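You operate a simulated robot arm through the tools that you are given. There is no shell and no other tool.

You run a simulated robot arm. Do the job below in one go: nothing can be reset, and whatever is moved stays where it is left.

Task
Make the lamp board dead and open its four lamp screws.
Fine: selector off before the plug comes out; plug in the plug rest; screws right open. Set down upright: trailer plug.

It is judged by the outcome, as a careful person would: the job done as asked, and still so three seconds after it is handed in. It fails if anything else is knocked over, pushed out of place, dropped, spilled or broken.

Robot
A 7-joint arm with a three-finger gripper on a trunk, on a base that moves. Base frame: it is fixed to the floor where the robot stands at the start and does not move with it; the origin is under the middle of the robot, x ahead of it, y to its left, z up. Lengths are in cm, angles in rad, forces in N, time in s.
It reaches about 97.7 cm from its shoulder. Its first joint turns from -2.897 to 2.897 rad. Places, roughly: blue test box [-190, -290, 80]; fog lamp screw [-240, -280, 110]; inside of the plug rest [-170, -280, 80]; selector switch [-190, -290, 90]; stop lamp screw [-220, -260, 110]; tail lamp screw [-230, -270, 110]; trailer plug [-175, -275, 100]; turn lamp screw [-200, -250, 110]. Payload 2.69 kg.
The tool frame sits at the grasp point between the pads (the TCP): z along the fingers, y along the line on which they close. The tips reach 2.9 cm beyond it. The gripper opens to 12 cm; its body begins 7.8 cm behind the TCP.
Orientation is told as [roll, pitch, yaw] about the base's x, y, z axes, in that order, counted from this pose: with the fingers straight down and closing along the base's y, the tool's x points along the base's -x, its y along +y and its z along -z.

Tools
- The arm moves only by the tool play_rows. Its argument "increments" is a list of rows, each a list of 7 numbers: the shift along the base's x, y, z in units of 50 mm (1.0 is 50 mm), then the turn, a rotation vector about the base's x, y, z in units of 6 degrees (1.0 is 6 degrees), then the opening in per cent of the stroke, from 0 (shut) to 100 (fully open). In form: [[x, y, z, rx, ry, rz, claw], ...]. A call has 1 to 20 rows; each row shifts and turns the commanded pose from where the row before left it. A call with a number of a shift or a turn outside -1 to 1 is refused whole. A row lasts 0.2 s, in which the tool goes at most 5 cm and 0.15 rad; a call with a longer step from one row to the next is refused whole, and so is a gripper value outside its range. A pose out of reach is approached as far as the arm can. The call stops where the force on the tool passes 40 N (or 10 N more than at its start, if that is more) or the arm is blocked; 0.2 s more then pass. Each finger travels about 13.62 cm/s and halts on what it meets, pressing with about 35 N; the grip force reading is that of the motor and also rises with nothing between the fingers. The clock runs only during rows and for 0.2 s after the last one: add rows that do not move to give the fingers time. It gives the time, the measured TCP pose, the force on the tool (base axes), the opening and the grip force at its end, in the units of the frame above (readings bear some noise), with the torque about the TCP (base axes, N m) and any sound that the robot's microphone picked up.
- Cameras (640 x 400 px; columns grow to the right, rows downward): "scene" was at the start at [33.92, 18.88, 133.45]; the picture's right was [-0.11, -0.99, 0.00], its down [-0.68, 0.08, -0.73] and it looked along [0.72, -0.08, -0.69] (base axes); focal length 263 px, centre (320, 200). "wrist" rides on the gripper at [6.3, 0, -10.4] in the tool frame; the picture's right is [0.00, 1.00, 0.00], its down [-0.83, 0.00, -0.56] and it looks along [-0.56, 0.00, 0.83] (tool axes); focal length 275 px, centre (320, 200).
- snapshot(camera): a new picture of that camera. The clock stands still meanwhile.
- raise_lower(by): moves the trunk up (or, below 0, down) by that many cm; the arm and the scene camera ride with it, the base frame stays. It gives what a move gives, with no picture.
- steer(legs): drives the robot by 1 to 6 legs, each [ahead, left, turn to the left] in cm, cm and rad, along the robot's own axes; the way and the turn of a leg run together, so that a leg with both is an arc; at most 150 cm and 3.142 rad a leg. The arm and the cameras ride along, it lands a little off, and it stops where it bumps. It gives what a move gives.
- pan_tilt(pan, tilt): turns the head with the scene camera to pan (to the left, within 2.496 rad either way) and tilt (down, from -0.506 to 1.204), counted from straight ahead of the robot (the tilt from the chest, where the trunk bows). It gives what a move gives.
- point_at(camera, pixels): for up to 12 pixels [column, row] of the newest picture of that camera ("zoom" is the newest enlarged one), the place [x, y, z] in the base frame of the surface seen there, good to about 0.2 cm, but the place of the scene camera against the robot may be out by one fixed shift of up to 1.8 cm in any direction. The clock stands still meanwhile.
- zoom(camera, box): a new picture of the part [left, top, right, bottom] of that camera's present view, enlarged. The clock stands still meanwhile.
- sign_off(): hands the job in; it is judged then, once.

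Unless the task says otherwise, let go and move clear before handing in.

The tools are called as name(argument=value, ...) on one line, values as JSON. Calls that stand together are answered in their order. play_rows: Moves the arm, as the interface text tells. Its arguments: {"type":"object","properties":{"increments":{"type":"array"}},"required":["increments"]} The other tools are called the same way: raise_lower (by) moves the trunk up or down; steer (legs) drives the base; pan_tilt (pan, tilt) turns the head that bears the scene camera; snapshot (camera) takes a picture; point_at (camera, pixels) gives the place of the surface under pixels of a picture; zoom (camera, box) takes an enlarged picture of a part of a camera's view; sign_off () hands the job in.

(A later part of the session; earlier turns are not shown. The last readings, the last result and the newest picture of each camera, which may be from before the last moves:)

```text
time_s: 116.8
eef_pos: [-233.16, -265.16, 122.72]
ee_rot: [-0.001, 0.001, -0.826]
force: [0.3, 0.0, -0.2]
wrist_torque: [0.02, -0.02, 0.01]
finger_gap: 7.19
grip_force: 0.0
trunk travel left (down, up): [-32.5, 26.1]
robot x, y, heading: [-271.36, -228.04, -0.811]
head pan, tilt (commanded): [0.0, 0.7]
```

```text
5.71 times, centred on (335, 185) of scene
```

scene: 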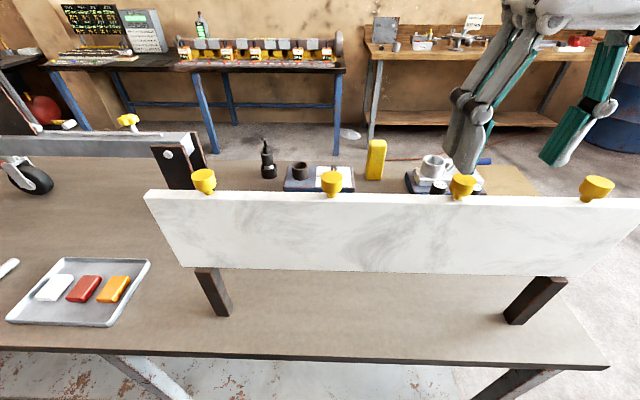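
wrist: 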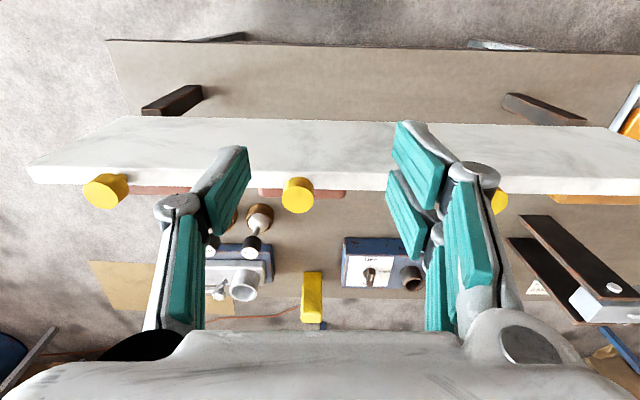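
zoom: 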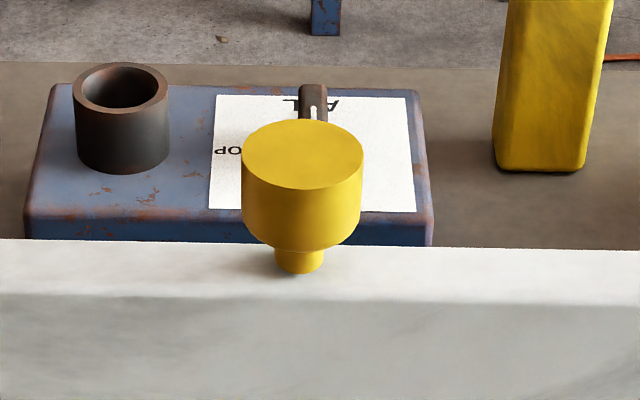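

The TAIL knob's top is at (-229.8,-271.7,113.1), 2.75 cm across, and the board's top edge is at z≈109.6. I'll move over it and check from above.

play_rows(increments=[[0.34, -0.65, 0, 0, 0, 0, 50], [0.34, -0.65, 0, 0, 0, 0, 50], [0, 0, -0.5, 0, 0, 0, 50], [0, 0, 0, 0, 0, 0, 50]])

snapshot(camera="wrist")

zoom(camera="wrist", box=[250, 90, 390, 210])

point_at(camera="wrist", pixels=[[300, 145], [335, 145], [318, 130], [318, 145], [318, 155]])

```text
time_s: 117.8
eef_pos: [-229.82, -271.65, 120.25]
ee_rot: [0.001, 0.0, -0.826]
force: [0.3, 0.1, 0.2]
wrist_torque: [0.0, 0.0, 0.04]
finger_gap: 6.01
grip_force: 0.0
trunk travel left (down, up): [-32.5, 26.1]
robot x, y, heading: [-271.5, -227.86, -0.818]
head pan, tilt (commanded): [0.0, 0.7]
```

```text
taken
```

wrist: 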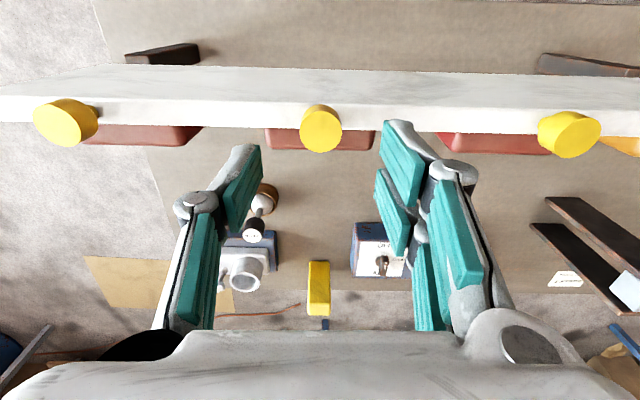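

```text
3.33 times, centred on (320, 150) of wrist
```

zoom: 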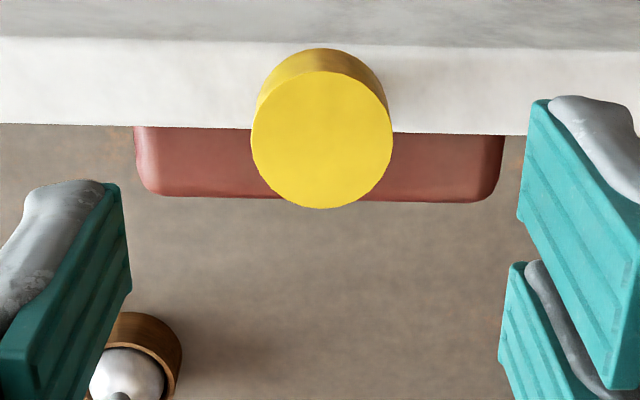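

```text
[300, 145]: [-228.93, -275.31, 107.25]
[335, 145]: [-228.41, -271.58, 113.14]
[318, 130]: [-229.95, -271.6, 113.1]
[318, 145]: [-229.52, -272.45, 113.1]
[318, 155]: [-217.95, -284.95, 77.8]
```

The gripper is centred over the knob within 1 mm. I'll descend so the finger tips stay just above the board's top and close on the knob.

play_rows(increments=[[0, 0, -0.7, 0, 0, 0, 45], [0, 0, -0.5, 0, 0, 0, 45], [0, 0, -0.22, 0, 0, 0, 45], [0, 0, 0, 0, 0, 0, 45], [0, 0, 0, 0, 0, 0, 10], [0, 0, 0, 0, 0, 0, 10], [0, 0, 0, 0, 0, 0, 10]])

snapshot(camera="wrist")

zoom(camera="scene", box=[390, 90, 540, 230])

```text
time_s: 119.4
eef_pos: [-229.77, -271.62, 113.17]
ee_rot: [-0.001, -0.002, -0.827]
force: [-1.2, -0.8, -1.7]
wrist_torque: [-0.5, -0.38, -0.02]
finger_gap: 2.6
grip_force: 45.2
trunk travel left (down, up): [-32.5, 26.1]
robot x, y, heading: [-271.53, -227.79, -0.817]
head pan, tilt (commanded): [0.0, 0.7]
```

```text
taken
```

wrist: 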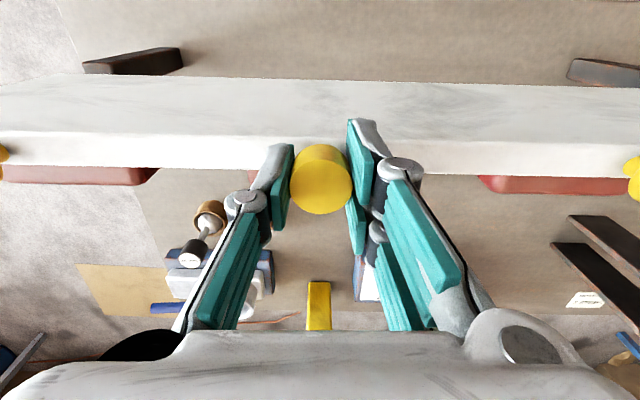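

```text
2.86 times, centred on (465, 160) of scene
```

zoom: 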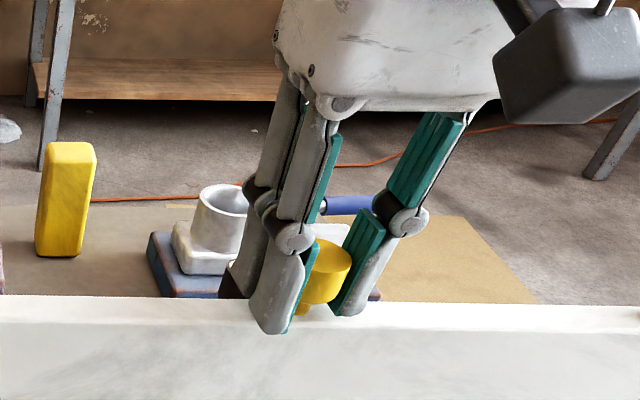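

The fingers hold the knob (gap 2.6 cm) and clear the board top. I'll turn it anticlockwise, starting with 30°, and watch the torque.

play_rows(increments=[[0, 0, 0, 0, 0, 1, 10], [0, 0, 0, 0, 0, 1, 10], [0, 0, 0, 0, 0, 1, 10], [0, 0, 0, 0, 0, 1, 10], [0, 0, 0, 0, 0, 1, 10]])

snapshot(camera="wrist")

```text
time_s: 120.6
eef_pos: [-229.8, -271.69, 113.3]
ee_rot: [-0.001, -0.001, -0.299]
force: [-3.9, -4.5, 4.3]
wrist_torque: [0.21, 0.93, -0.02]
finger_gap: 2.6
grip_force: 45.2
trunk travel left (down, up): [-32.5, 26.1]
robot x, y, heading: [-271.68, -228.03, -0.818]
head pan, tilt (commanded): [0.0, 0.7]
```

```text
taken
```

wrist: 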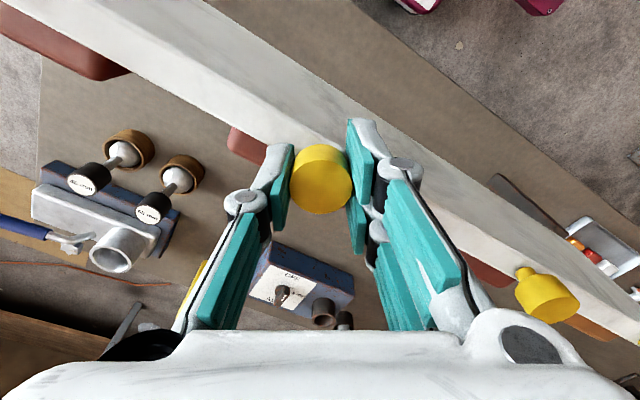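

Almost no resisting torque (-0.02 N·m) and the TCP is being lifted slightly (113.3), which fits a screw rising as it opens. I'll keep turning anticlockwise.

play_rows(increments=[[0, 0, 0, 0, 0, 1, 10], [0, 0, 0, 0, 0, 1, 10], [0, 0, 0, 0, 0, 1, 10], [0, 0, 0, 0, 0, 1, 10], [0, 0, 0, 0, 0, 1, 10], [0, 0, 0, 0, 0, 1, 10], [0, 0, 0, 0, 0, 1, 10], [0, 0, 0, 0, 0, 1, 10], [0, 0, 0, 0, 0, 1, 10], [0, 0, 0, 0, 0, 1, 10]])

```text
time_s: 122.8
eef_pos: [-229.64, -271.64, 113.17]
ee_rot: [-0.002, 0.0, 0.746]
force: [-2.2, -2.7, 21.7]
wrist_torque: [-0.13, 0.37, 0.02]
finger_gap: 2.64
grip_force: 45.3
trunk travel left (down, up): [-32.5, 26.1]
robot x, y, heading: [-271.45, -228.03, -0.817]
head pan, tilt (commanded): [0.0, 0.7]
```

The tool is now pushed up with 22 N, so the screw is indeed rising about 1 cm per turn. I'll follow it upward while continuing to turn.

play_rows(increments=[[0, 0, 0.04, 0, 0, 0, 10], [0, 0, 0.0033, 0, 0, 1, 10], [0, 0, 0.0033, 0, 0, 1, 10], [0, 0, 0.0033, 0, 0, 1, 10], [0, 0, 0.0033, 0, 0, 1, 10], [0, 0, 0.0033, 0, 0, 1, 10], [0, 0, 0.0033, 0, 0, 1, 10], [0, 0, 0.0033, 0, 0, 1, 10], [0, 0, 0.0033, 0, 0, 1, 10], [0, 0, 0.0033, 0, 0, 1, 10], [0, 0, 0.0033, 0, 0, 1, 10]])

snapshot(camera="wrist")

snapshot(camera="scene")

```text
time_s: 125.2
eef_pos: [-229.58, -271.6, 113.63]
ee_rot: [-0.001, 0.0, 1.794]
force: [4.6, 5.7, 1.3]
wrist_torque: [0.51, -0.09, -0.38]
finger_gap: 2.65
grip_force: 45.3
trunk travel left (down, up): [-32.5, 26.1]
robot x, y, heading: [-271.39, -227.92, -0.814]
head pan, tilt (commanded): [0.0, 0.7]
```

```text
taken
```

wrist: 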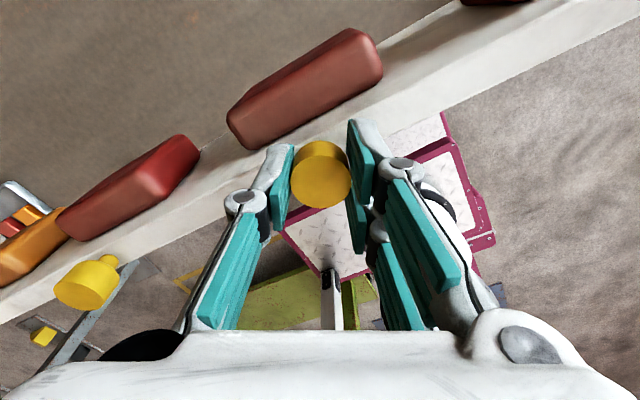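

```text
taken
```

scene: 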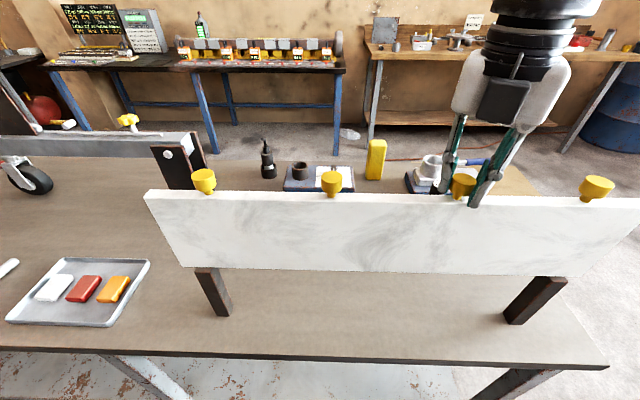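

There is now -0.38 N·m against the turn at about 150°, perhaps the start of the end stop. I'll turn another 18° and see if the torque grows.

play_rows(increments=[[0, 0, 0, 0, 0, 1, 10], [0, 0, 0, 0, 0, 1, 10], [0, 0, 0, 0, 0, 1, 10], [0, 0, 0, 0, 0, 0, 10]])

snapshot(camera="wrist")

```text
time_s: 126.2
eef_pos: [-229.81, -271.64, 113.61]
ee_rot: [0.0, -0.001, 2.109]
force: [3.0, 12.1, 2.5]
wrist_torque: [0.39, -0.02, -0.2]
finger_gap: 2.62
grip_force: 45.3
trunk travel left (down, up): [-32.5, 26.1]
robot x, y, heading: [-271.54, -228.23, -0.811]
head pan, tilt (commanded): [0.0, 0.7]
```

```text
taken
```

wrist: 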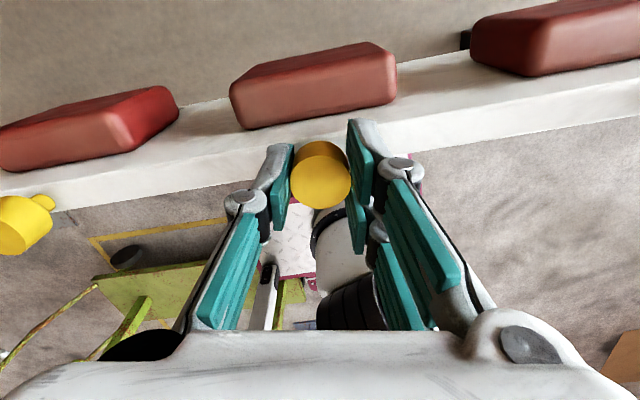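

The torque stays around -0.2 to -0.4 N·m and the upward push has ceased, so the screw may be at its stop with the pads slipping. I'll compare the knob's surface before and after a further 12° turn.

zoom(camera="wrist", box=[285, 130, 360, 215])

play_rows(increments=[[0, 0.02, 0, 0, 0, 1, 10], [0, 0, 0, 0, 0, 1, 10], [0, 0, 0, 0, 0, 1, 10]])

zoom(camera="wrist", box=[285, 130, 360, 215])

```text
4.71 times, centred on (322, 172) of wrist
```

zoom: 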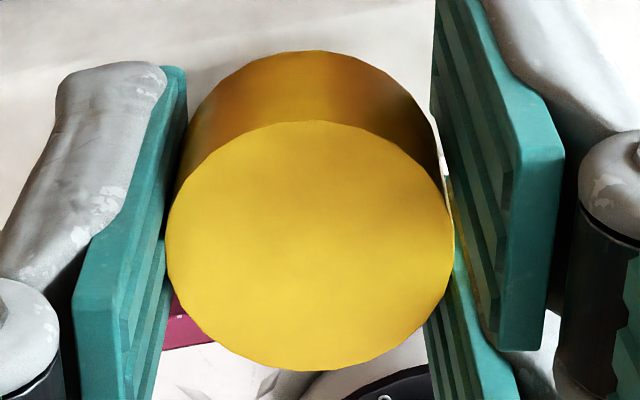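

```text
time_s: 127.0
eef_pos: [-229.71, -271.6, 113.61]
ee_rot: [-0.002, 0.0, 2.421]
force: [2.5, 6.5, 3.6]
wrist_torque: [-0.1, -0.09, -0.34]
finger_gap: 2.61
grip_force: 45.2
trunk travel left (down, up): [-32.5, 26.1]
robot x, y, heading: [-271.11, -227.67, -0.821]
head pan, tilt (commanded): [0.0, 0.7]
```

```text
4.71 times, centred on (322, 172) of wrist
```

zoom: 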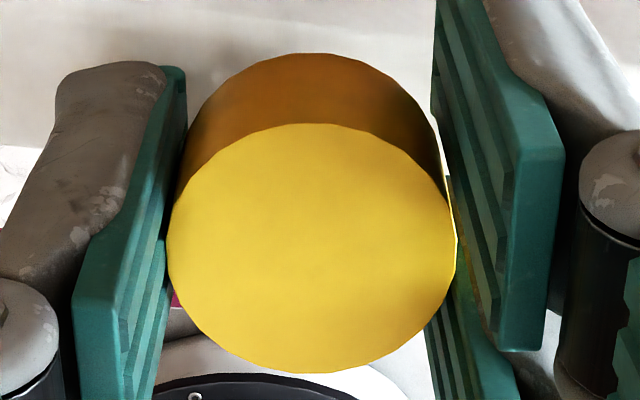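

The knob's surface gives no clear mark, so I'll measure the knob's top height to see how far it has risen, and compare the screws in the scene picture.

point_at(camera="wrist", pixels=[[320, 175], [315, 180], [325, 180], [320, 185], [320, 190], [312, 185], [330, 188]])

zoom(camera="scene", box=[420, 150, 510, 220])

point_at(camera="scene", pixels=[[332, 176], [597, 181], [204, 173], [464, 181], [464, 178], [464, 184]])

```text
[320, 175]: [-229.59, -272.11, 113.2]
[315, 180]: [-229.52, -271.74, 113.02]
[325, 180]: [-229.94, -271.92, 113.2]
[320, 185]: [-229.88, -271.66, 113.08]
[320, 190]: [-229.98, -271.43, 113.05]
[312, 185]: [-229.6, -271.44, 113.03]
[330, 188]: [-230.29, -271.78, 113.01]
```

```text
5.71 times, centred on (465, 185) of scene
```

zoom: 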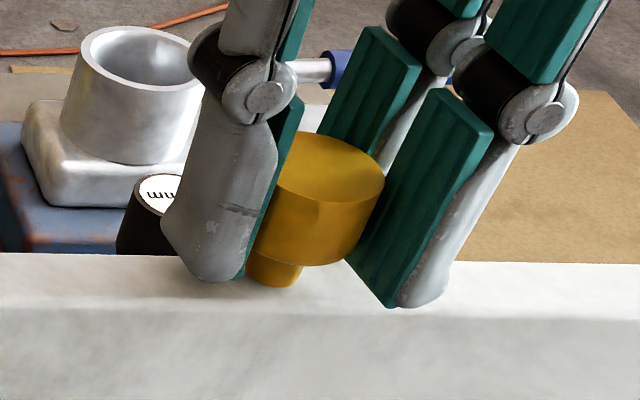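

```text
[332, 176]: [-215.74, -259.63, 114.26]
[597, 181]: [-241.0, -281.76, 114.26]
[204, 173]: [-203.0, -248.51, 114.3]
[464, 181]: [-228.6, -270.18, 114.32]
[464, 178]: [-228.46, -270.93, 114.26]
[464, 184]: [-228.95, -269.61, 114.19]
```

The knob top is still at 113.1, so the screw doesn't rise; the -0.2 to -0.4 N·m suggests it is at its stop with the pads slipping. To confirm, I'll turn back 24°, then forward again and see at what angle the torque returns.

play_rows(increments=[[0, 0, 0, 0, 0, -1, 10], [0, 0, 0, 0, 0, -1, 10], [0, 0, 0, 0, 0, -1, 10], [0, 0, 0, 0, 0, -1, 10]])

play_rows(increments=[[0, 0, 0, 0, 0, 1, 10], [0, 0, 0, 0, 0, 1, 10], [0, 0, 0, 0, 0, 1, 10]])

play_rows(increments=[[0, 0, 0, 0, 0, 0.5, 10], [0, 0, 0, 0, 0, 0.5, 10]])

play_rows(increments=[[0, 0, 0, 0, 0, 0.5, 10], [0, 0, 0, 0, 0, 0.5, 10]])

```text
time_s: 128.0
eef_pos: [-229.75, -271.58, 113.57]
ee_rot: [0.0, 0.001, 1.999]
force: [5.5, -3.2, 5.0]
wrist_torque: [-0.26, 0.0, 0.01]
finger_gap: 2.61
grip_force: 45.3
trunk travel left (down, up): [-32.5, 26.1]
robot x, y, heading: [-271.44, -227.66, -0.816]
head pan, tilt (commanded): [0.0, 0.7]
```

```text
time_s: 128.8
eef_pos: [-229.69, -271.51, 113.55]
ee_rot: [0.0, 0.001, 2.317]
force: [8.3, -5.3, 2.7]
wrist_torque: [-0.2, -0.32, -0.03]
finger_gap: 2.64
grip_force: 44.7
trunk travel left (down, up): [-32.5, 26.1]
robot x, y, heading: [-271.44, -227.8, -0.815]
head pan, tilt (commanded): [0.0, 0.7]
```

```text
time_s: 129.4
eef_pos: [-229.75, -271.58, 113.63]
ee_rot: [0.0, 0.0, 2.42]
force: [8.3, -11.8, 5.2]
wrist_torque: [0.0, 0.17, -0.11]
finger_gap: 2.61
grip_force: 45.0
trunk travel left (down, up): [-32.5, 26.1]
robot x, y, heading: [-271.3, -227.87, -0.813]
head pan, tilt (commanded): [0.0, 0.7]
```

```text
time_s: 130.0
eef_pos: [-229.83, -271.57, 113.5]
ee_rot: [0.0, -0.001, 2.525]
force: [-0.6, -6.7, 9.0]
wrist_torque: [-0.38, -0.21, -0.34]
finger_gap: 2.65
grip_force: 45.1
trunk travel left (down, up): [-32.5, 26.1]
robot x, y, heading: [-271.27, -227.7, -0.818]
head pan, tilt (commanded): [0.0, 0.7]
```

Turning back freed the torque (0.01) and it came back only after regaining the same angle (-0.11, then -0.34), so TAIL is against its open stop. I'll let go, rise, and look.

play_rows(increments=[[0, 0, 0, 0, 0, 0, 45], [0, 0, 0, 0, 0, 0, 45], [0, 0, 0.5, 0, 0, 0, 45], [0, 0, 0.9, 0, 0, 0, 45], [0, 0, 0, 0, 0, 0, 45]])

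snapshot(camera="wrist")

zoom(camera="scene", box=[420, 150, 510, 220])

zoom(camera="scene", box=[290, 150, 380, 220])

```text
time_s: 131.2
eef_pos: [-229.63, -271.52, 120.56]
ee_rot: [-0.001, 0.001, 2.526]
force: [-0.3, -0.5, 0.3]
wrist_torque: [0.0, 0.02, 0.02]
finger_gap: 5.41
grip_force: 0.0
trunk travel left (down, up): [-32.5, 26.1]
robot x, y, heading: [-272.02, -227.76, -0.816]
head pan, tilt (commanded): [0.0, 0.7]
```

```text
taken
```

wrist: 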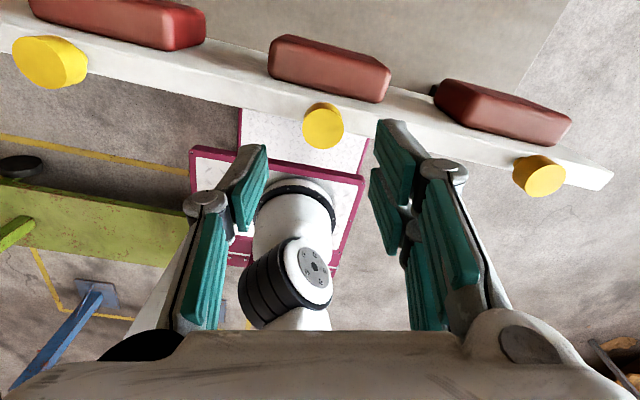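

```text
5.71 times, centred on (465, 185) of scene
```

zoom: 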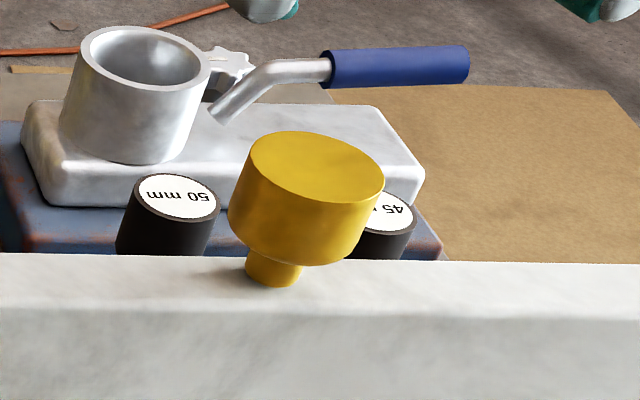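

```text
5.71 times, centred on (335, 185) of scene
```

zoom: 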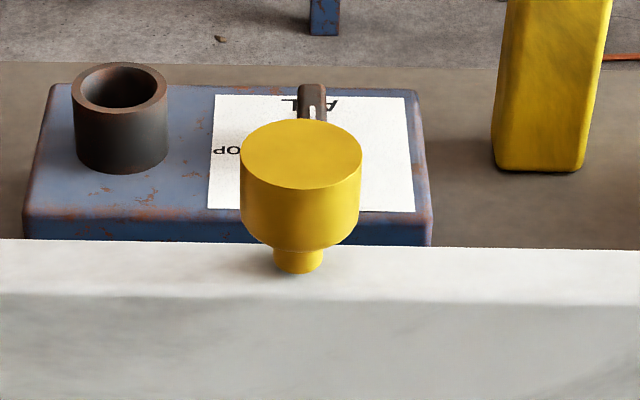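

TAIL is done and the board hasn't moved. Next is STOP at about (-217.1,-260.6): I'll move there at this height while unwinding the wrist clockwise.

play_rows(increments=[[0.125, 0.109, 0, 0, 0, -1, 45], [0.125, 0.109, 0, 0, 0, -1, 45], [0.125, 0.109, 0, 0, 0, -1, 45], [0.125, 0.109, 0, 0, 0, -1, 45], [0.125, 0.109, 0, 0, 0, -1, 45], [0.125, 0.109, 0, 0, 0, -1, 45], [0.125, 0.109, 0, 0, 0, -1, 45], [0.125, 0.109, 0, 0, 0, -1, 45], [0.125, 0.109, 0, 0, 0, -1, 45], [0.125, 0.109, 0, 0, 0, -1, 45], [0.125, 0.109, 0, 0, 0, -1, 45], [0.125, 0.109, 0, 0, 0, -1, 45], [0.125, 0.109, 0, 0, 0, -1, 45], [0.125, 0.109, 0, 0, 0, -1, 45], [0.125, 0.109, 0, 0, 0, -1, 45], [0.125, 0.109, 0, 0, 0, -1, 45], [0.125, 0.109, 0, 0, 0, -1, 45], [0.125, 0.109, 0, 0, 0, -1, 45], [0.125, 0.109, 0, 0, 0, -1, 45], [0.125, 0.109, 0, 0, 0, -1, 45]])

play_rows(increments=[[0, 0, 0, 0, 0, -1, 45], [0, 0, 0, 0, 0, -1, 45], [0, 0, 0, 0, 0, -1, 45], [0, 0, 0, 0, 0, -1, 45], [0, 0, 0, 0, 0, -1, 45], [0, 0, 0, 0, 0, -1, 45], [0, 0, 0, 0, 0, -1, 45], [0, 0, 0, 0, 0, -1, 45], [0, 0, 0, 0, 0, -1, 45], [0, 0, 0, 0, 0, -1, 45], [0, 0, 0, 0, 0, -1, 45], [0, 0, 0, 0, 0, -1, 45], [0, 0, 0, 0, 0, 0, 45]])

snapshot(camera="wrist")

zoom(camera="wrist", box=[250, 90, 390, 210])

```text
time_s: 135.4
eef_pos: [-217.28, -260.64, 120.53]
ee_rot: [0.0, -0.001, 0.428]
force: [-0.1, -0.3, -0.4]
wrist_torque: [0.0, 0.0, 0.02]
finger_gap: 5.39
grip_force: 0.1
trunk travel left (down, up): [-32.5, 26.1]
robot x, y, heading: [-271.3, -228.1, -0.817]
head pan, tilt (commanded): [0.0, 0.7]
```

```text
time_s: 138.2
eef_pos: [-217.28, -260.37, 120.62]
ee_rot: [0.001, 0.0, -0.828]
force: [0.0, -0.7, -0.1]
wrist_torque: [0.01, -0.01, 0.02]
finger_gap: 5.38
grip_force: 0.1
trunk travel left (down, up): [-32.5, 26.1]
robot x, y, heading: [-271.47, -227.69, -0.815]
head pan, tilt (commanded): [0.0, 0.7]
```

```text
taken
```

wrist: 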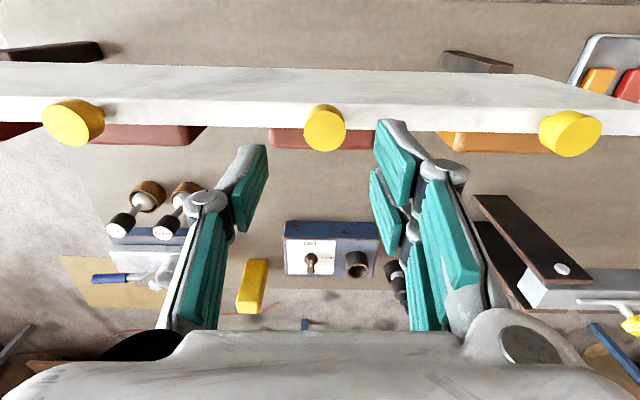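

```text
3.33 times, centred on (320, 150) of wrist
```

zoom: 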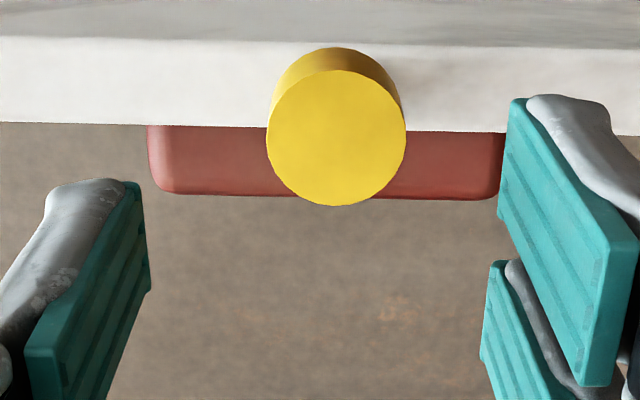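

The STOP knob is off-axis by about 3 mm. I'll correct, descend and grip.

play_rows(increments=[[0.074, 0.014, -0.3, 0, 0, 0, 45], [0, 0, -0.6, 0, 0, 0, 45], [0, 0, -0.54, 0, 0, 0, 45], [0, 0, 0, 0, 0, 0, 45], [0, 0, 0, 0, 0, 0, 10], [0, 0, 0, 0, 0, 0, 10], [0, 0, 0, 0, 0, 0, 10]])

snapshot(camera="wrist")

```text
time_s: 139.8
eef_pos: [-217.12, -260.6, 113.37]
ee_rot: [-0.002, 0.002, -0.826]
force: [-2.7, -0.9, -1.8]
wrist_torque: [-0.41, -0.36, 0.0]
finger_gap: 2.65
grip_force: 45.3
trunk travel left (down, up): [-32.5, 26.1]
robot x, y, heading: [-271.37, -227.49, -0.815]
head pan, tilt (commanded): [0.0, 0.7]
```

```text
taken
```

wrist: 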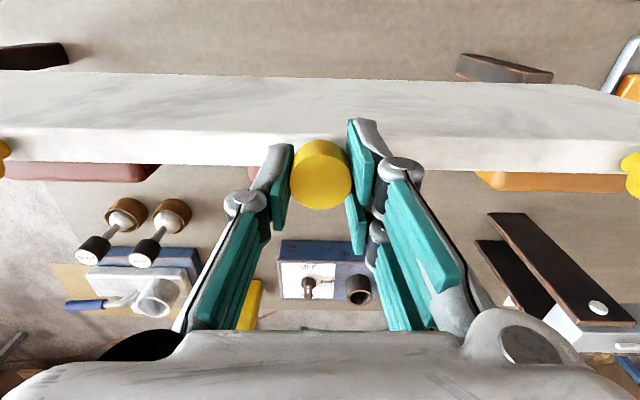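

STOP is gripped with little side load. I'll turn it anticlockwise 90°, then in smaller steps watching the torque.

play_rows(increments=[[0, 0, 0, 0, 0, 1, 10], [0, 0, 0, 0, 0, 1, 10], [0, 0, 0, 0, 0, 1, 10], [0, 0, 0, 0, 0, 1, 10], [0, 0, 0, 0, 0, 1, 10], [0, 0, 0, 0, 0, 1, 10], [0, 0, 0, 0, 0, 1, 10], [0, 0, 0, 0, 0, 1, 10], [0, 0, 0, 0, 0, 1, 10], [0, 0, 0, 0, 0, 1, 10], [0, 0, 0, 0, 0, 1, 10], [0, 0, 0, 0, 0, 1, 10], [0, 0, 0, 0, 0, 1, 10], [0, 0, 0, 0, 0, 1, 10], [0, 0, 0, 0, 0, 1, 10]])

play_rows(increments=[[0, 0, 0, 0, 0, 1, 10], [0, 0, 0, 0, 0, 1, 10], [0, 0, 0, 0, 0, 1, 10]])

play_rows(increments=[[0, 0, 0, 0, 0, 1, 10], [0, 0, 0, 0, 0, 1, 10]])

play_rows(increments=[[0, 0, 0, 0, 0, 1, 10], [0, 0, 0, 0, 0, 1, 10]])

```text
time_s: 143.0
eef_pos: [-216.82, -260.29, 113.48]
ee_rot: [-0.001, -0.002, 0.746]
force: [3.3, 21.2, 1.9]
wrist_torque: [0.54, -0.07, -0.04]
finger_gap: 2.65
grip_force: 45.1
trunk travel left (down, up): [-32.5, 26.1]
robot x, y, heading: [-271.53, -227.41, -0.814]
head pan, tilt (commanded): [0.0, 0.7]
```

```text
time_s: 143.8
eef_pos: [-216.94, -260.41, 113.22]
ee_rot: [0.002, -0.002, 1.058]
force: [-1.1, 23.4, 5.3]
wrist_torque: [0.61, -0.03, -0.03]
finger_gap: 2.64
grip_force: 44.5
trunk travel left (down, up): [-32.5, 26.1]
robot x, y, heading: [-271.46, -228.36, -0.817]
head pan, tilt (commanded): [0.0, 0.7]
```

```text
time_s: 144.4
eef_pos: [-216.84, -260.35, 113.48]
ee_rot: [-0.001, -0.001, 1.269]
force: [-3.7, 19.7, 6.6]
wrist_torque: [0.82, -0.08, -0.32]
finger_gap: 2.65
grip_force: 45.0
trunk travel left (down, up): [-32.5, 26.1]
robot x, y, heading: [-271.54, -227.63, -0.82]
head pan, tilt (commanded): [0.0, 0.7]
```

```text
time_s: 145.0
eef_pos: [-216.95, -260.44, 113.41]
ee_rot: [0.001, -0.002, 1.48]
force: [-2.7, 18.8, -0.5]
wrist_torque: [0.53, 0.0, -0.4]
finger_gap: 2.63
grip_force: 44.9
trunk travel left (down, up): [-32.5, 26.1]
robot x, y, heading: [-271.6, -227.98, -0.82]
head pan, tilt (commanded): [0.0, 0.7]
```

STOP met its end at about 115–120° (torque -0.32, then -0.40 N·m). I'll ease the side load, press it once more against the stop, then let go and rise.

play_rows(increments=[[0, 0.035, 0, 0, 0, 0, 10], [0, 0, 0, 0, 0, 1, 10], [0, 0, 0, 0, 0, 1, 10]])

play_rows(increments=[[0, 0, 0, 0, 0, 0, 45], [0, 0, 0, 0, 0, 0, 45], [0, 0, 0.5, 0, 0, 0, 45], [0, 0, 0.95, 0, 0, 0, 45], [0, 0, 0, 0, 0, 0, 45]])

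```text
time_s: 145.8
eef_pos: [-216.86, -260.42, 113.35]
ee_rot: [0.002, 0.001, 1.688]
force: [-5.0, 5.8, -6.9]
wrist_torque: [-0.05, 0.11, -0.4]
finger_gap: 2.65
grip_force: 45.0
trunk travel left (down, up): [-32.5, 26.1]
robot x, y, heading: [-271.48, -227.76, -0.822]
head pan, tilt (commanded): [0.0, 0.7]
```

```text
time_s: 147.0
eef_pos: [-216.84, -260.4, 120.74]
ee_rot: [0.001, 0.0, 1.688]
force: [-0.3, 0.3, 0.8]
wrist_torque: [-0.04, -0.02, 0.01]
finger_gap: 5.41
grip_force: 0.1
trunk travel left (down, up): [-32.5, 26.1]
robot x, y, heading: [-271.39, -227.94, -0.815]
head pan, tilt (commanded): [0.0, 0.7]
```

STOP is done. Next is TURN at about (-204.1,-249.2): I'll move there while unwinding the wrist.

play_rows(increments=[[0.1275, 0.112, 0, 0, 0, -1, 45], [0.1275, 0.112, 0, 0, 0, -1, 45], [0.1275, 0.112, 0, 0, 0, -1, 45], [0.1275, 0.112, 0, 0, 0, -1, 45], [0.1275, 0.112, 0, 0, 0, -1, 45], [0.1275, 0.112, 0, 0, 0, -1, 45], [0.1275, 0.112, 0, 0, 0, -1, 45], [0.1275, 0.112, 0, 0, 0, -1, 45], [0.1275, 0.112, 0, 0, 0, -1, 45], [0.1275, 0.112, 0, 0, 0, -1, 45], [0.1275, 0.112, 0, 0, 0, -1, 45], [0.1275, 0.112, 0, 0, 0, -1, 45], [0.1275, 0.112, 0, 0, 0, -1, 45], [0.1275, 0.112, 0, 0, 0, -1, 45], [0.1275, 0.112, 0, 0, 0, -1, 45], [0.1275, 0.112, 0, 0, 0, -1, 45], [0.1275, 0.112, 0, 0, 0, -1, 45], [0.1275, 0.112, 0, 0, 0, -1, 45], [0.1275, 0.112, 0, 0, 0, -1, 45], [0.1275, 0.112, 0, 0, 0, -1, 45]])

play_rows(increments=[[0, 0, 0, 0, 0, -1, 45], [0, 0, 0, 0, 0, -1, 45], [0, 0, 0, 0, 0, -1, 45], [0, 0, 0, 0, 0, -1, 45], [0, 0, 0, 0, 0, 0, 45]])

snapshot(camera="wrist")

zoom(camera="wrist", box=[250, 90, 390, 210])

snapshot(camera="scene")

```text
time_s: 151.2
eef_pos: [-204.25, -249.11, 120.56]
ee_rot: [-0.001, -0.001, -0.409]
force: [-0.5, 0.3, 1.1]
wrist_torque: [0.0, -0.03, -0.02]
finger_gap: 5.38
grip_force: 0.2
trunk travel left (down, up): [-32.5, 26.1]
robot x, y, heading: [-271.58, -228.12, -0.817]
head pan, tilt (commanded): [0.0, 0.7]
```

```text
time_s: 152.4
eef_pos: [-204.06, -249.09, 120.72]
ee_rot: [-0.001, -0.001, -0.827]
force: [0.6, -0.5, 0.2]
wrist_torque: [0.02, 0.03, 0.02]
finger_gap: 5.41
grip_force: 0.0
trunk travel left (down, up): [-32.5, 26.1]
robot x, y, heading: [-271.41, -228.14, -0.818]
head pan, tilt (commanded): [0.0, 0.7]
```

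```text
taken
```

wrist: 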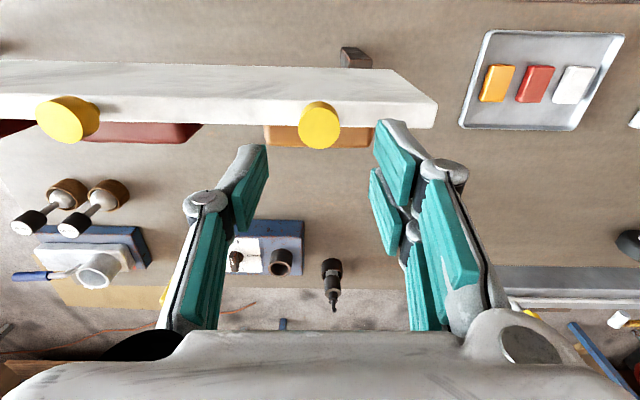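

```text
3.33 times, centred on (320, 150) of wrist
```

zoom: 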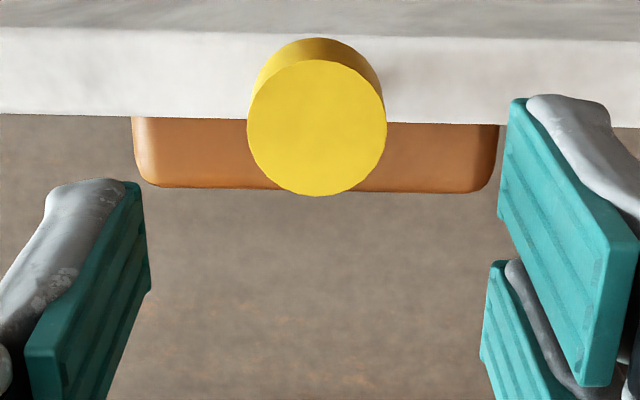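

```text
taken
```

scene: 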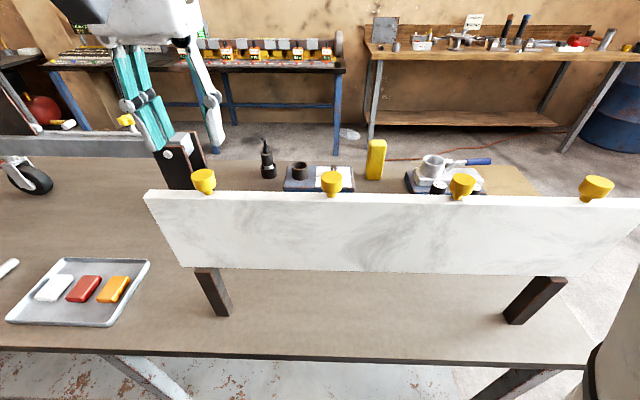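

The TURN knob is centred under the gripper (zoom centre [317,127]). I'll descend and grip it.

play_rows(increments=[[-0.01, -0.01, -0.3, 0, 0, 0, 45], [0, 0, -0.6, 0, 0, 0, 45], [0, 0, -0.55, 0, 0, 0, 45], [0, 0, 0, 0, 0, 0, 45], [0, 0, 0, 0, 0, 0, 10], [0, 0, 0, 0, 0, 0, 10], [0, 0, 0, 0, 0, 0, 10]])

snapshot(camera="wrist")

```text
time_s: 154.0
eef_pos: [-204.17, -249.2, 113.24]
ee_rot: [0.0, -0.003, -0.827]
force: [-0.8, -0.9, -0.5]
wrist_torque: [-0.33, -0.43, 0.02]
finger_gap: 2.65
grip_force: 45.3
trunk travel left (down, up): [-32.5, 26.1]
robot x, y, heading: [-271.72, -227.84, -0.819]
head pan, tilt (commanded): [0.0, 0.7]
```

```text
taken
```

wrist: 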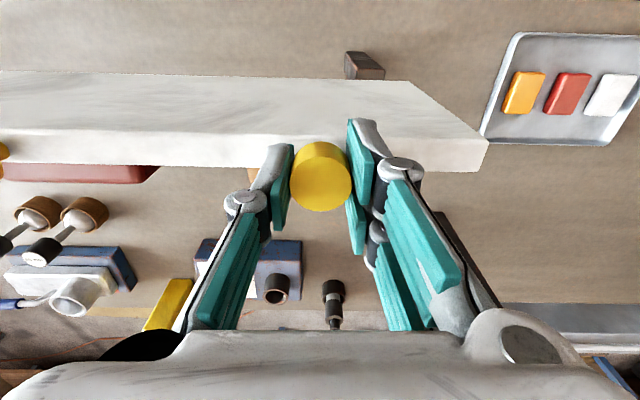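

TURN is gripped cleanly. I'll turn it anticlockwise the same way, checking the torque near the end.

play_rows(increments=[[0, 0, 0, 0, 0, 1, 10], [0, 0, 0, 0, 0, 1, 10], [0, 0, 0, 0, 0, 1, 10], [0, 0, 0, 0, 0, 1, 10], [0, 0, 0, 0, 0, 1, 10], [0, 0, 0, 0, 0, 1, 10], [0, 0, 0, 0, 0, 1, 10], [0, 0, 0, 0, 0, 1, 10], [0, 0, 0, 0, 0, 1, 10], [0, 0, 0, 0, 0, 1, 10], [0, 0, 0, 0, 0, 1, 10], [0, 0, 0, 0, 0, 1, 10], [0, 0, 0, 0, 0, 1, 10], [0, 0, 0, 0, 0, 1, 10], [0, 0, 0, 0, 0, 1, 10], [0, 0, 0, 0, 0, 1, 10]])

play_rows(increments=[[0, 0, 0, 0, 0, 1, 10], [0, 0, 0, 0, 0, 1, 10]])

play_rows(increments=[[0, 0, 0, 0, 0, 1, 10], [0, 0, 0, 0, 0, 1, 10]])

play_rows(increments=[[0, 0, 0, 0, 0, 1, 10], [0, 0, 0, 0, 0, 1, 10]])

```text
time_s: 157.4
eef_pos: [-204.24, -249.13, 113.3]
ee_rot: [0.001, 0.0, 0.852]
force: [-10.3, 13.8, -28.0]
wrist_torque: [0.34, 0.02, -0.02]
finger_gap: 2.61
grip_force: 45.2
trunk travel left (down, up): [-32.5, 26.1]
robot x, y, heading: [-271.25, -227.72, -0.819]
head pan, tilt (commanded): [0.0, 0.7]
```

```text
time_s: 158.0
eef_pos: [-204.17, -249.12, 113.38]
ee_rot: [0.002, -0.001, 1.06]
force: [-10.4, 14.9, -25.5]
wrist_torque: [0.09, 0.23, -0.02]
finger_gap: 2.62
grip_force: 44.8
trunk travel left (down, up): [-32.5, 26.1]
robot x, y, heading: [-271.32, -227.41, -0.814]
head pan, tilt (commanded): [0.0, 0.7]
```

```text
time_s: 158.6
eef_pos: [-204.16, -249.0, 113.33]
ee_rot: [0.0, -0.002, 1.269]
force: [-15.5, 13.7, -21.6]
wrist_torque: [0.7, 0.23, -0.2]
finger_gap: 2.62
grip_force: 45.2
trunk travel left (down, up): [-32.5, 26.1]
robot x, y, heading: [-271.63, -227.94, -0.819]
head pan, tilt (commanded): [0.0, 0.7]
```

```text
time_s: 159.2
eef_pos: [-204.14, -249.06, 113.35]
ee_rot: [-0.001, 0.001, 1.479]
force: [-15.4, 11.2, -7.1]
wrist_torque: [0.27, 0.35, -0.31]
finger_gap: 2.63
grip_force: 44.7
trunk travel left (down, up): [-32.5, 26.1]
robot x, y, heading: [-271.58, -228.32, -0.818]
head pan, tilt (commanded): [0.0, 0.7]
```

TURN meets its stop at the same angle (-0.20, then -0.31 N·m). I'll ease the load, press against the stop once more, then let go and rise.

play_rows(increments=[[-0.028, 0.02, -0.012, 0, 0, 0, 10], [0, 0, 0, 0, 0, 1, 10], [0, 0, 0, 0, 0, 1, 10]])

play_rows(increments=[[0, 0, 0, 0, 0, 0, 45], [0, 0, 0, 0, 0, 0, 45], [0, 0, 0.5, 0, 0, 0, 45], [0, 0, 0.95, 0, 0, 0, 45], [0, 0, 0, 0, 0, 0, 45]])

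```text
time_s: 160.0
eef_pos: [-204.24, -249.09, 113.42]
ee_rot: [-0.006, 0.0, 1.688]
force: [0.3, 2.7, 12.8]
wrist_torque: [0.21, -0.12, -0.38]
finger_gap: 2.64
grip_force: 45.0
trunk travel left (down, up): [-32.5, 26.1]
robot x, y, heading: [-271.15, -227.57, -0.821]
head pan, tilt (commanded): [0.0, 0.7]
```

```text
time_s: 161.2
eef_pos: [-204.3, -248.94, 120.61]
ee_rot: [0.001, 0.0, 1.688]
force: [-0.1, 0.3, 0.3]
wrist_torque: [0.0, -0.02, 0.02]
finger_gap: 5.38
grip_force: 0.0
trunk travel left (down, up): [-32.5, 26.1]
robot x, y, heading: [-271.27, -228.02, -0.825]
head pan, tilt (commanded): [0.0, 0.7]
```

TURN is done. Last is FOG at about (-242.4,-282.7): I'll travel along above the board while unwinding the wrist.

play_rows(increments=[[-0.38, -0.336, 0, 0, 0, -1, 45], [-0.38, -0.336, 0, 0, 0, -1, 45], [-0.38, -0.336, 0, 0, 0, -1, 45], [-0.38, -0.336, 0, 0, 0, -1, 45], [-0.38, -0.336, 0, 0, 0, -1, 45], [-0.38, -0.336, 0, 0, 0, -1, 45], [-0.38, -0.336, 0, 0, 0, -1, 45], [-0.38, -0.336, 0, 0, 0, -1, 45], [-0.38, -0.336, 0, 0, 0, -1, 45], [-0.38, -0.336, 0, 0, 0, -1, 45], [-0.38, -0.336, 0, 0, 0, -1, 45], [-0.38, -0.336, 0, 0, 0, -1, 45], [-0.38, -0.336, 0, 0, 0, -1, 45], [-0.38, -0.336, 0, 0, 0, -1, 45], [-0.38, -0.336, 0, 0, 0, -1, 45], [-0.38, -0.336, 0, 0, 0, -1, 45], [-0.38, -0.336, 0, 0, 0, -1, 45], [-0.38, -0.336, 0, 0, 0, -1, 45], [-0.38, -0.336, 0, 0, 0, -1, 45], [-0.38, -0.336, 0, 0, 0, -1, 45]])

play_rows(increments=[[0, 0, 0, 0, 0, -1, 45], [0, 0, 0, 0, 0, -1, 45], [0, 0, 0, 0, 0, -1, 45], [0, 0, 0, 0, 0, -1, 45], [0, 0, 0, 0, 0, 0, 45]])

snapshot(camera="wrist")

zoom(camera="wrist", box=[250, 90, 390, 210])

snapshot(camera="scene")

```text
time_s: 165.4
eef_pos: [-242.26, -282.73, 120.65]
ee_rot: [-0.001, 0.0, -0.408]
force: [-0.2, -0.3, -0.2]
wrist_torque: [-0.03, 0.0, -0.01]
finger_gap: 5.39
grip_force: 0.1
trunk travel left (down, up): [-32.5, 26.1]
robot x, y, heading: [-271.28, -227.93, -0.814]
head pan, tilt (commanded): [0.0, 0.7]
```

```text
time_s: 166.6
eef_pos: [-242.23, -282.71, 120.52]
ee_rot: [0.001, 0.001, -0.827]
force: [0.3, -0.4, -0.4]
wrist_torque: [-0.01, 0.02, 0.01]
finger_gap: 5.41
grip_force: 0.1
trunk travel left (down, up): [-32.5, 26.1]
robot x, y, heading: [-271.93, -228.14, -0.816]
head pan, tilt (commanded): [0.0, 0.7]
```

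```text
taken
```

wrist: 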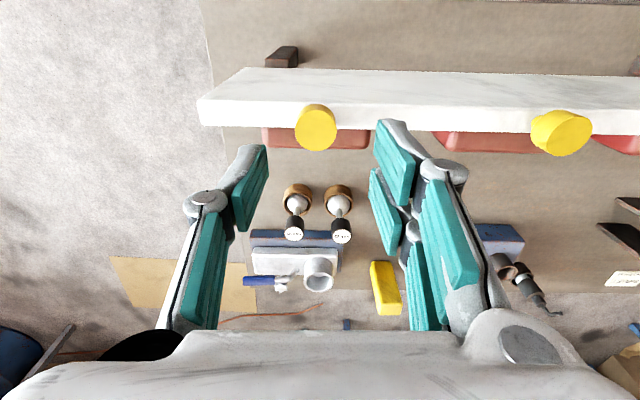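

```text
3.33 times, centred on (320, 150) of wrist
```

zoom: 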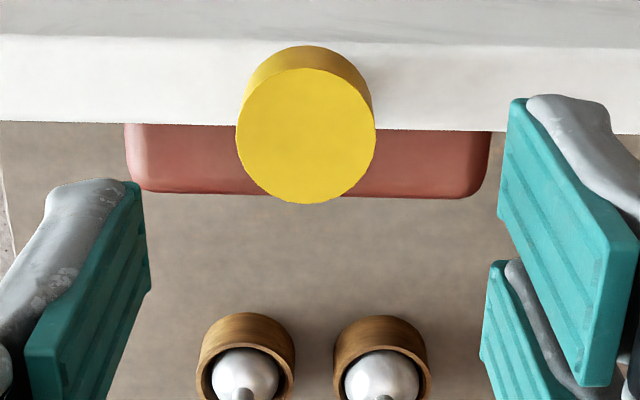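

```text
taken
```

scene: 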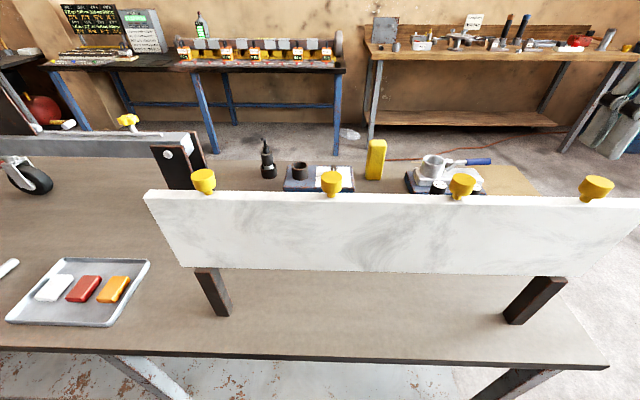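

The FOG knob is about 3 mm to the left of the axis (zoom centre [306,135]). I'll correct, descend and grip.

play_rows(increments=[[-0.025, -0.056, -0.3, 0, 0, 0, 45], [0, 0, -0.6, 0, 0, 0, 45], [0, 0, -0.53, 0, 0, 0, 45], [0, 0, 0, 0, 0, 0, 45], [0, 0, 0, 0, 0, 0, 10], [0, 0, 0, 0, 0, 0, 10], [0, 0, 0, 0, 0, 0, 10]])

snapshot(camera="wrist")

```text
time_s: 168.2
eef_pos: [-242.45, -282.84, 113.59]
ee_rot: [-0.001, -0.004, -0.828]
force: [-3.5, -2.0, -2.0]
wrist_torque: [-0.75, -0.52, 0.0]
finger_gap: 2.63
grip_force: 44.8
trunk travel left (down, up): [-32.5, 26.1]
robot x, y, heading: [-271.46, -228.01, -0.819]
head pan, tilt (commanded): [0.0, 0.7]
```

```text
taken
```

wrist: 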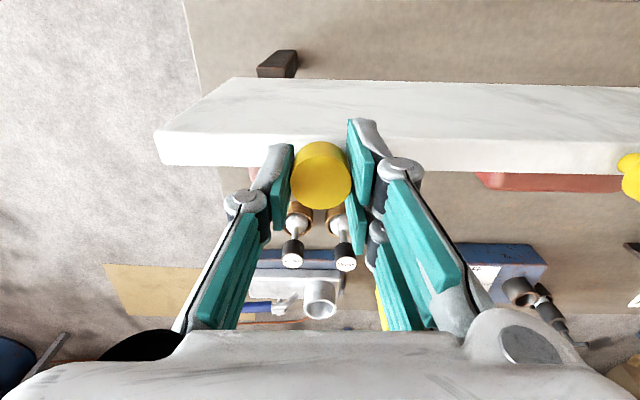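

FOG is gripped. I'll turn it anticlockwise as with the others.

play_rows(increments=[[0, 0, 0, 0, 0, 1, 10], [0, 0, 0, 0, 0, 1, 10], [0, 0, 0, 0, 0, 1, 10], [0, 0, 0, 0, 0, 1, 10], [0, 0, 0, 0, 0, 1, 10], [0, 0, 0, 0, 0, 1, 10], [0, 0, 0, 0, 0, 1, 10], [0, 0, 0, 0, 0, 1, 10], [0, 0, 0, 0, 0, 1, 10], [0, 0, 0, 0, 0, 1, 10], [0, 0, 0, 0, 0, 1, 10], [0, 0, 0, 0, 0, 1, 10], [0, 0, 0, 0, 0, 1, 10], [0, 0, 0, 0, 0, 1, 10], [0, 0, 0, 0, 0, 1, 10], [0, 0, 0, 0, 0, 1, 10]])

play_rows(increments=[[0, 0, 0, 0, 0, 1, 10], [0, 0, 0, 0, 0, 1, 10]])

play_rows(increments=[[0, 0, 0, 0, 0, 1, 10], [0, 0, 0, 0, 0, 1, 10]])

play_rows(increments=[[0, 0, 0, 0, 0, 1, 10], [0, 0, 0, 0, 0, 1, 10]])

```text
time_s: 171.6
eef_pos: [-242.47, -282.98, 113.59]
ee_rot: [-0.001, -0.001, 0.851]
force: [8.2, -7.5, 31.0]
wrist_torque: [-0.05, -0.3, -0.01]
finger_gap: 2.64
grip_force: 45.0
trunk travel left (down, up): [-32.5, 26.1]
robot x, y, heading: [-271.68, -227.69, -0.817]
head pan, tilt (commanded): [0.0, 0.7]
```

```text
time_s: 172.2
eef_pos: [-242.47, -282.83, 113.35]
ee_rot: [-0.002, 0.0, 1.059]
force: [9.0, -4.4, 31.3]
wrist_torque: [0.04, -0.18, -0.01]
finger_gap: 2.64
grip_force: 44.9
trunk travel left (down, up): [-32.5, 26.1]
robot x, y, heading: [-271.43, -227.87, -0.818]
head pan, tilt (commanded): [0.0, 0.7]
```

```text
time_s: 172.8
eef_pos: [-242.42, -282.85, 113.44]
ee_rot: [-0.002, 0.0, 1.271]
force: [7.0, -4.7, 30.9]
wrist_torque: [0.01, -0.2, -0.01]
finger_gap: 2.66
grip_force: 44.7
trunk travel left (down, up): [-32.5, 26.1]
robot x, y, heading: [-271.25, -227.73, -0.819]
head pan, tilt (commanded): [0.0, 0.7]
```

```text
time_s: 173.4
eef_pos: [-242.41, -282.89, 113.19]
ee_rot: [0.003, -0.004, 1.476]
force: [5.2, -2.0, 4.3]
wrist_torque: [-0.28, -0.09, -0.43]
finger_gap: 2.61
grip_force: 45.2
trunk travel left (down, up): [-32.5, 26.1]
robot x, y, heading: [-271.6, -227.99, -0.817]
head pan, tilt (commanded): [0.0, 0.7]
```

FOG reached its stop too (-0.43 N·m at about 132°). I'll press a little further to make sure, then let go and rise.

play_rows(increments=[[0, 0, 0, 0, 0, 1, 10], [0, 0, 0, 0, 0, 1, 10], [0, 0, 0, 0, 0, 1, 10]])

play_rows(increments=[[0, 0, 0, 0, 0, 0, 45], [0, 0, 0, 0, 0, 0, 45], [0, 0, 0.5, 0, 0, 0, 45], [0, 0, 0.95, 0, 0, 0, 45], [0, 0, 0.8, 0, 0, 0, 45], [0, 0, 0, 0, 0, 0, 45]])

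snapshot(camera="scene")

snapshot(camera="wrist")

```text
time_s: 174.2
eef_pos: [-242.45, -282.96, 113.35]
ee_rot: [-0.001, -0.004, 1.791]
force: [5.3, 1.5, -12.9]
wrist_torque: [-0.05, -0.02, -0.38]
finger_gap: 2.63
grip_force: 44.8
trunk travel left (down, up): [-32.5, 26.1]
robot x, y, heading: [-271.68, -228.2, -0.818]
head pan, tilt (commanded): [0.0, 0.7]
```

```text
time_s: 175.6
eef_pos: [-242.47, -283.09, 124.65]
ee_rot: [0.0, -0.002, 1.794]
force: [-0.2, -0.8, 0.8]
wrist_torque: [-0.02, 0.0, -0.01]
finger_gap: 5.38
grip_force: 0.0
trunk travel left (down, up): [-32.5, 26.1]
robot x, y, heading: [-271.46, -227.79, -0.814]
head pan, tilt (commanded): [0.0, 0.7]
```

```text
taken
```

scene: 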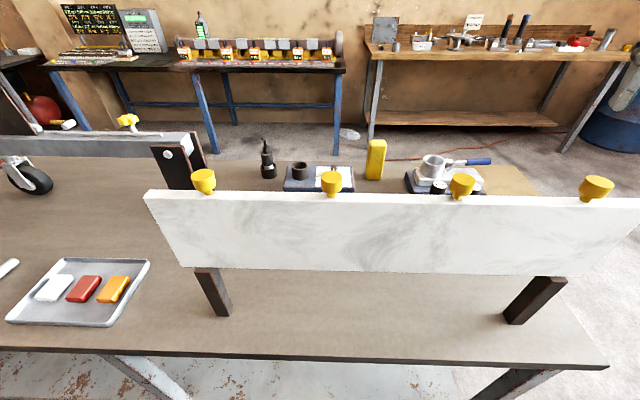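

```text
taken
```

wrist: 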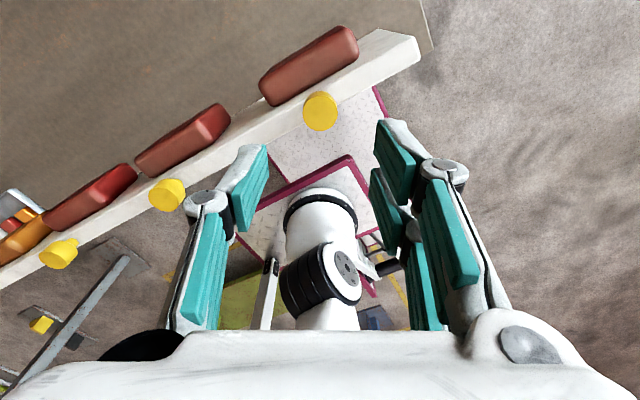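

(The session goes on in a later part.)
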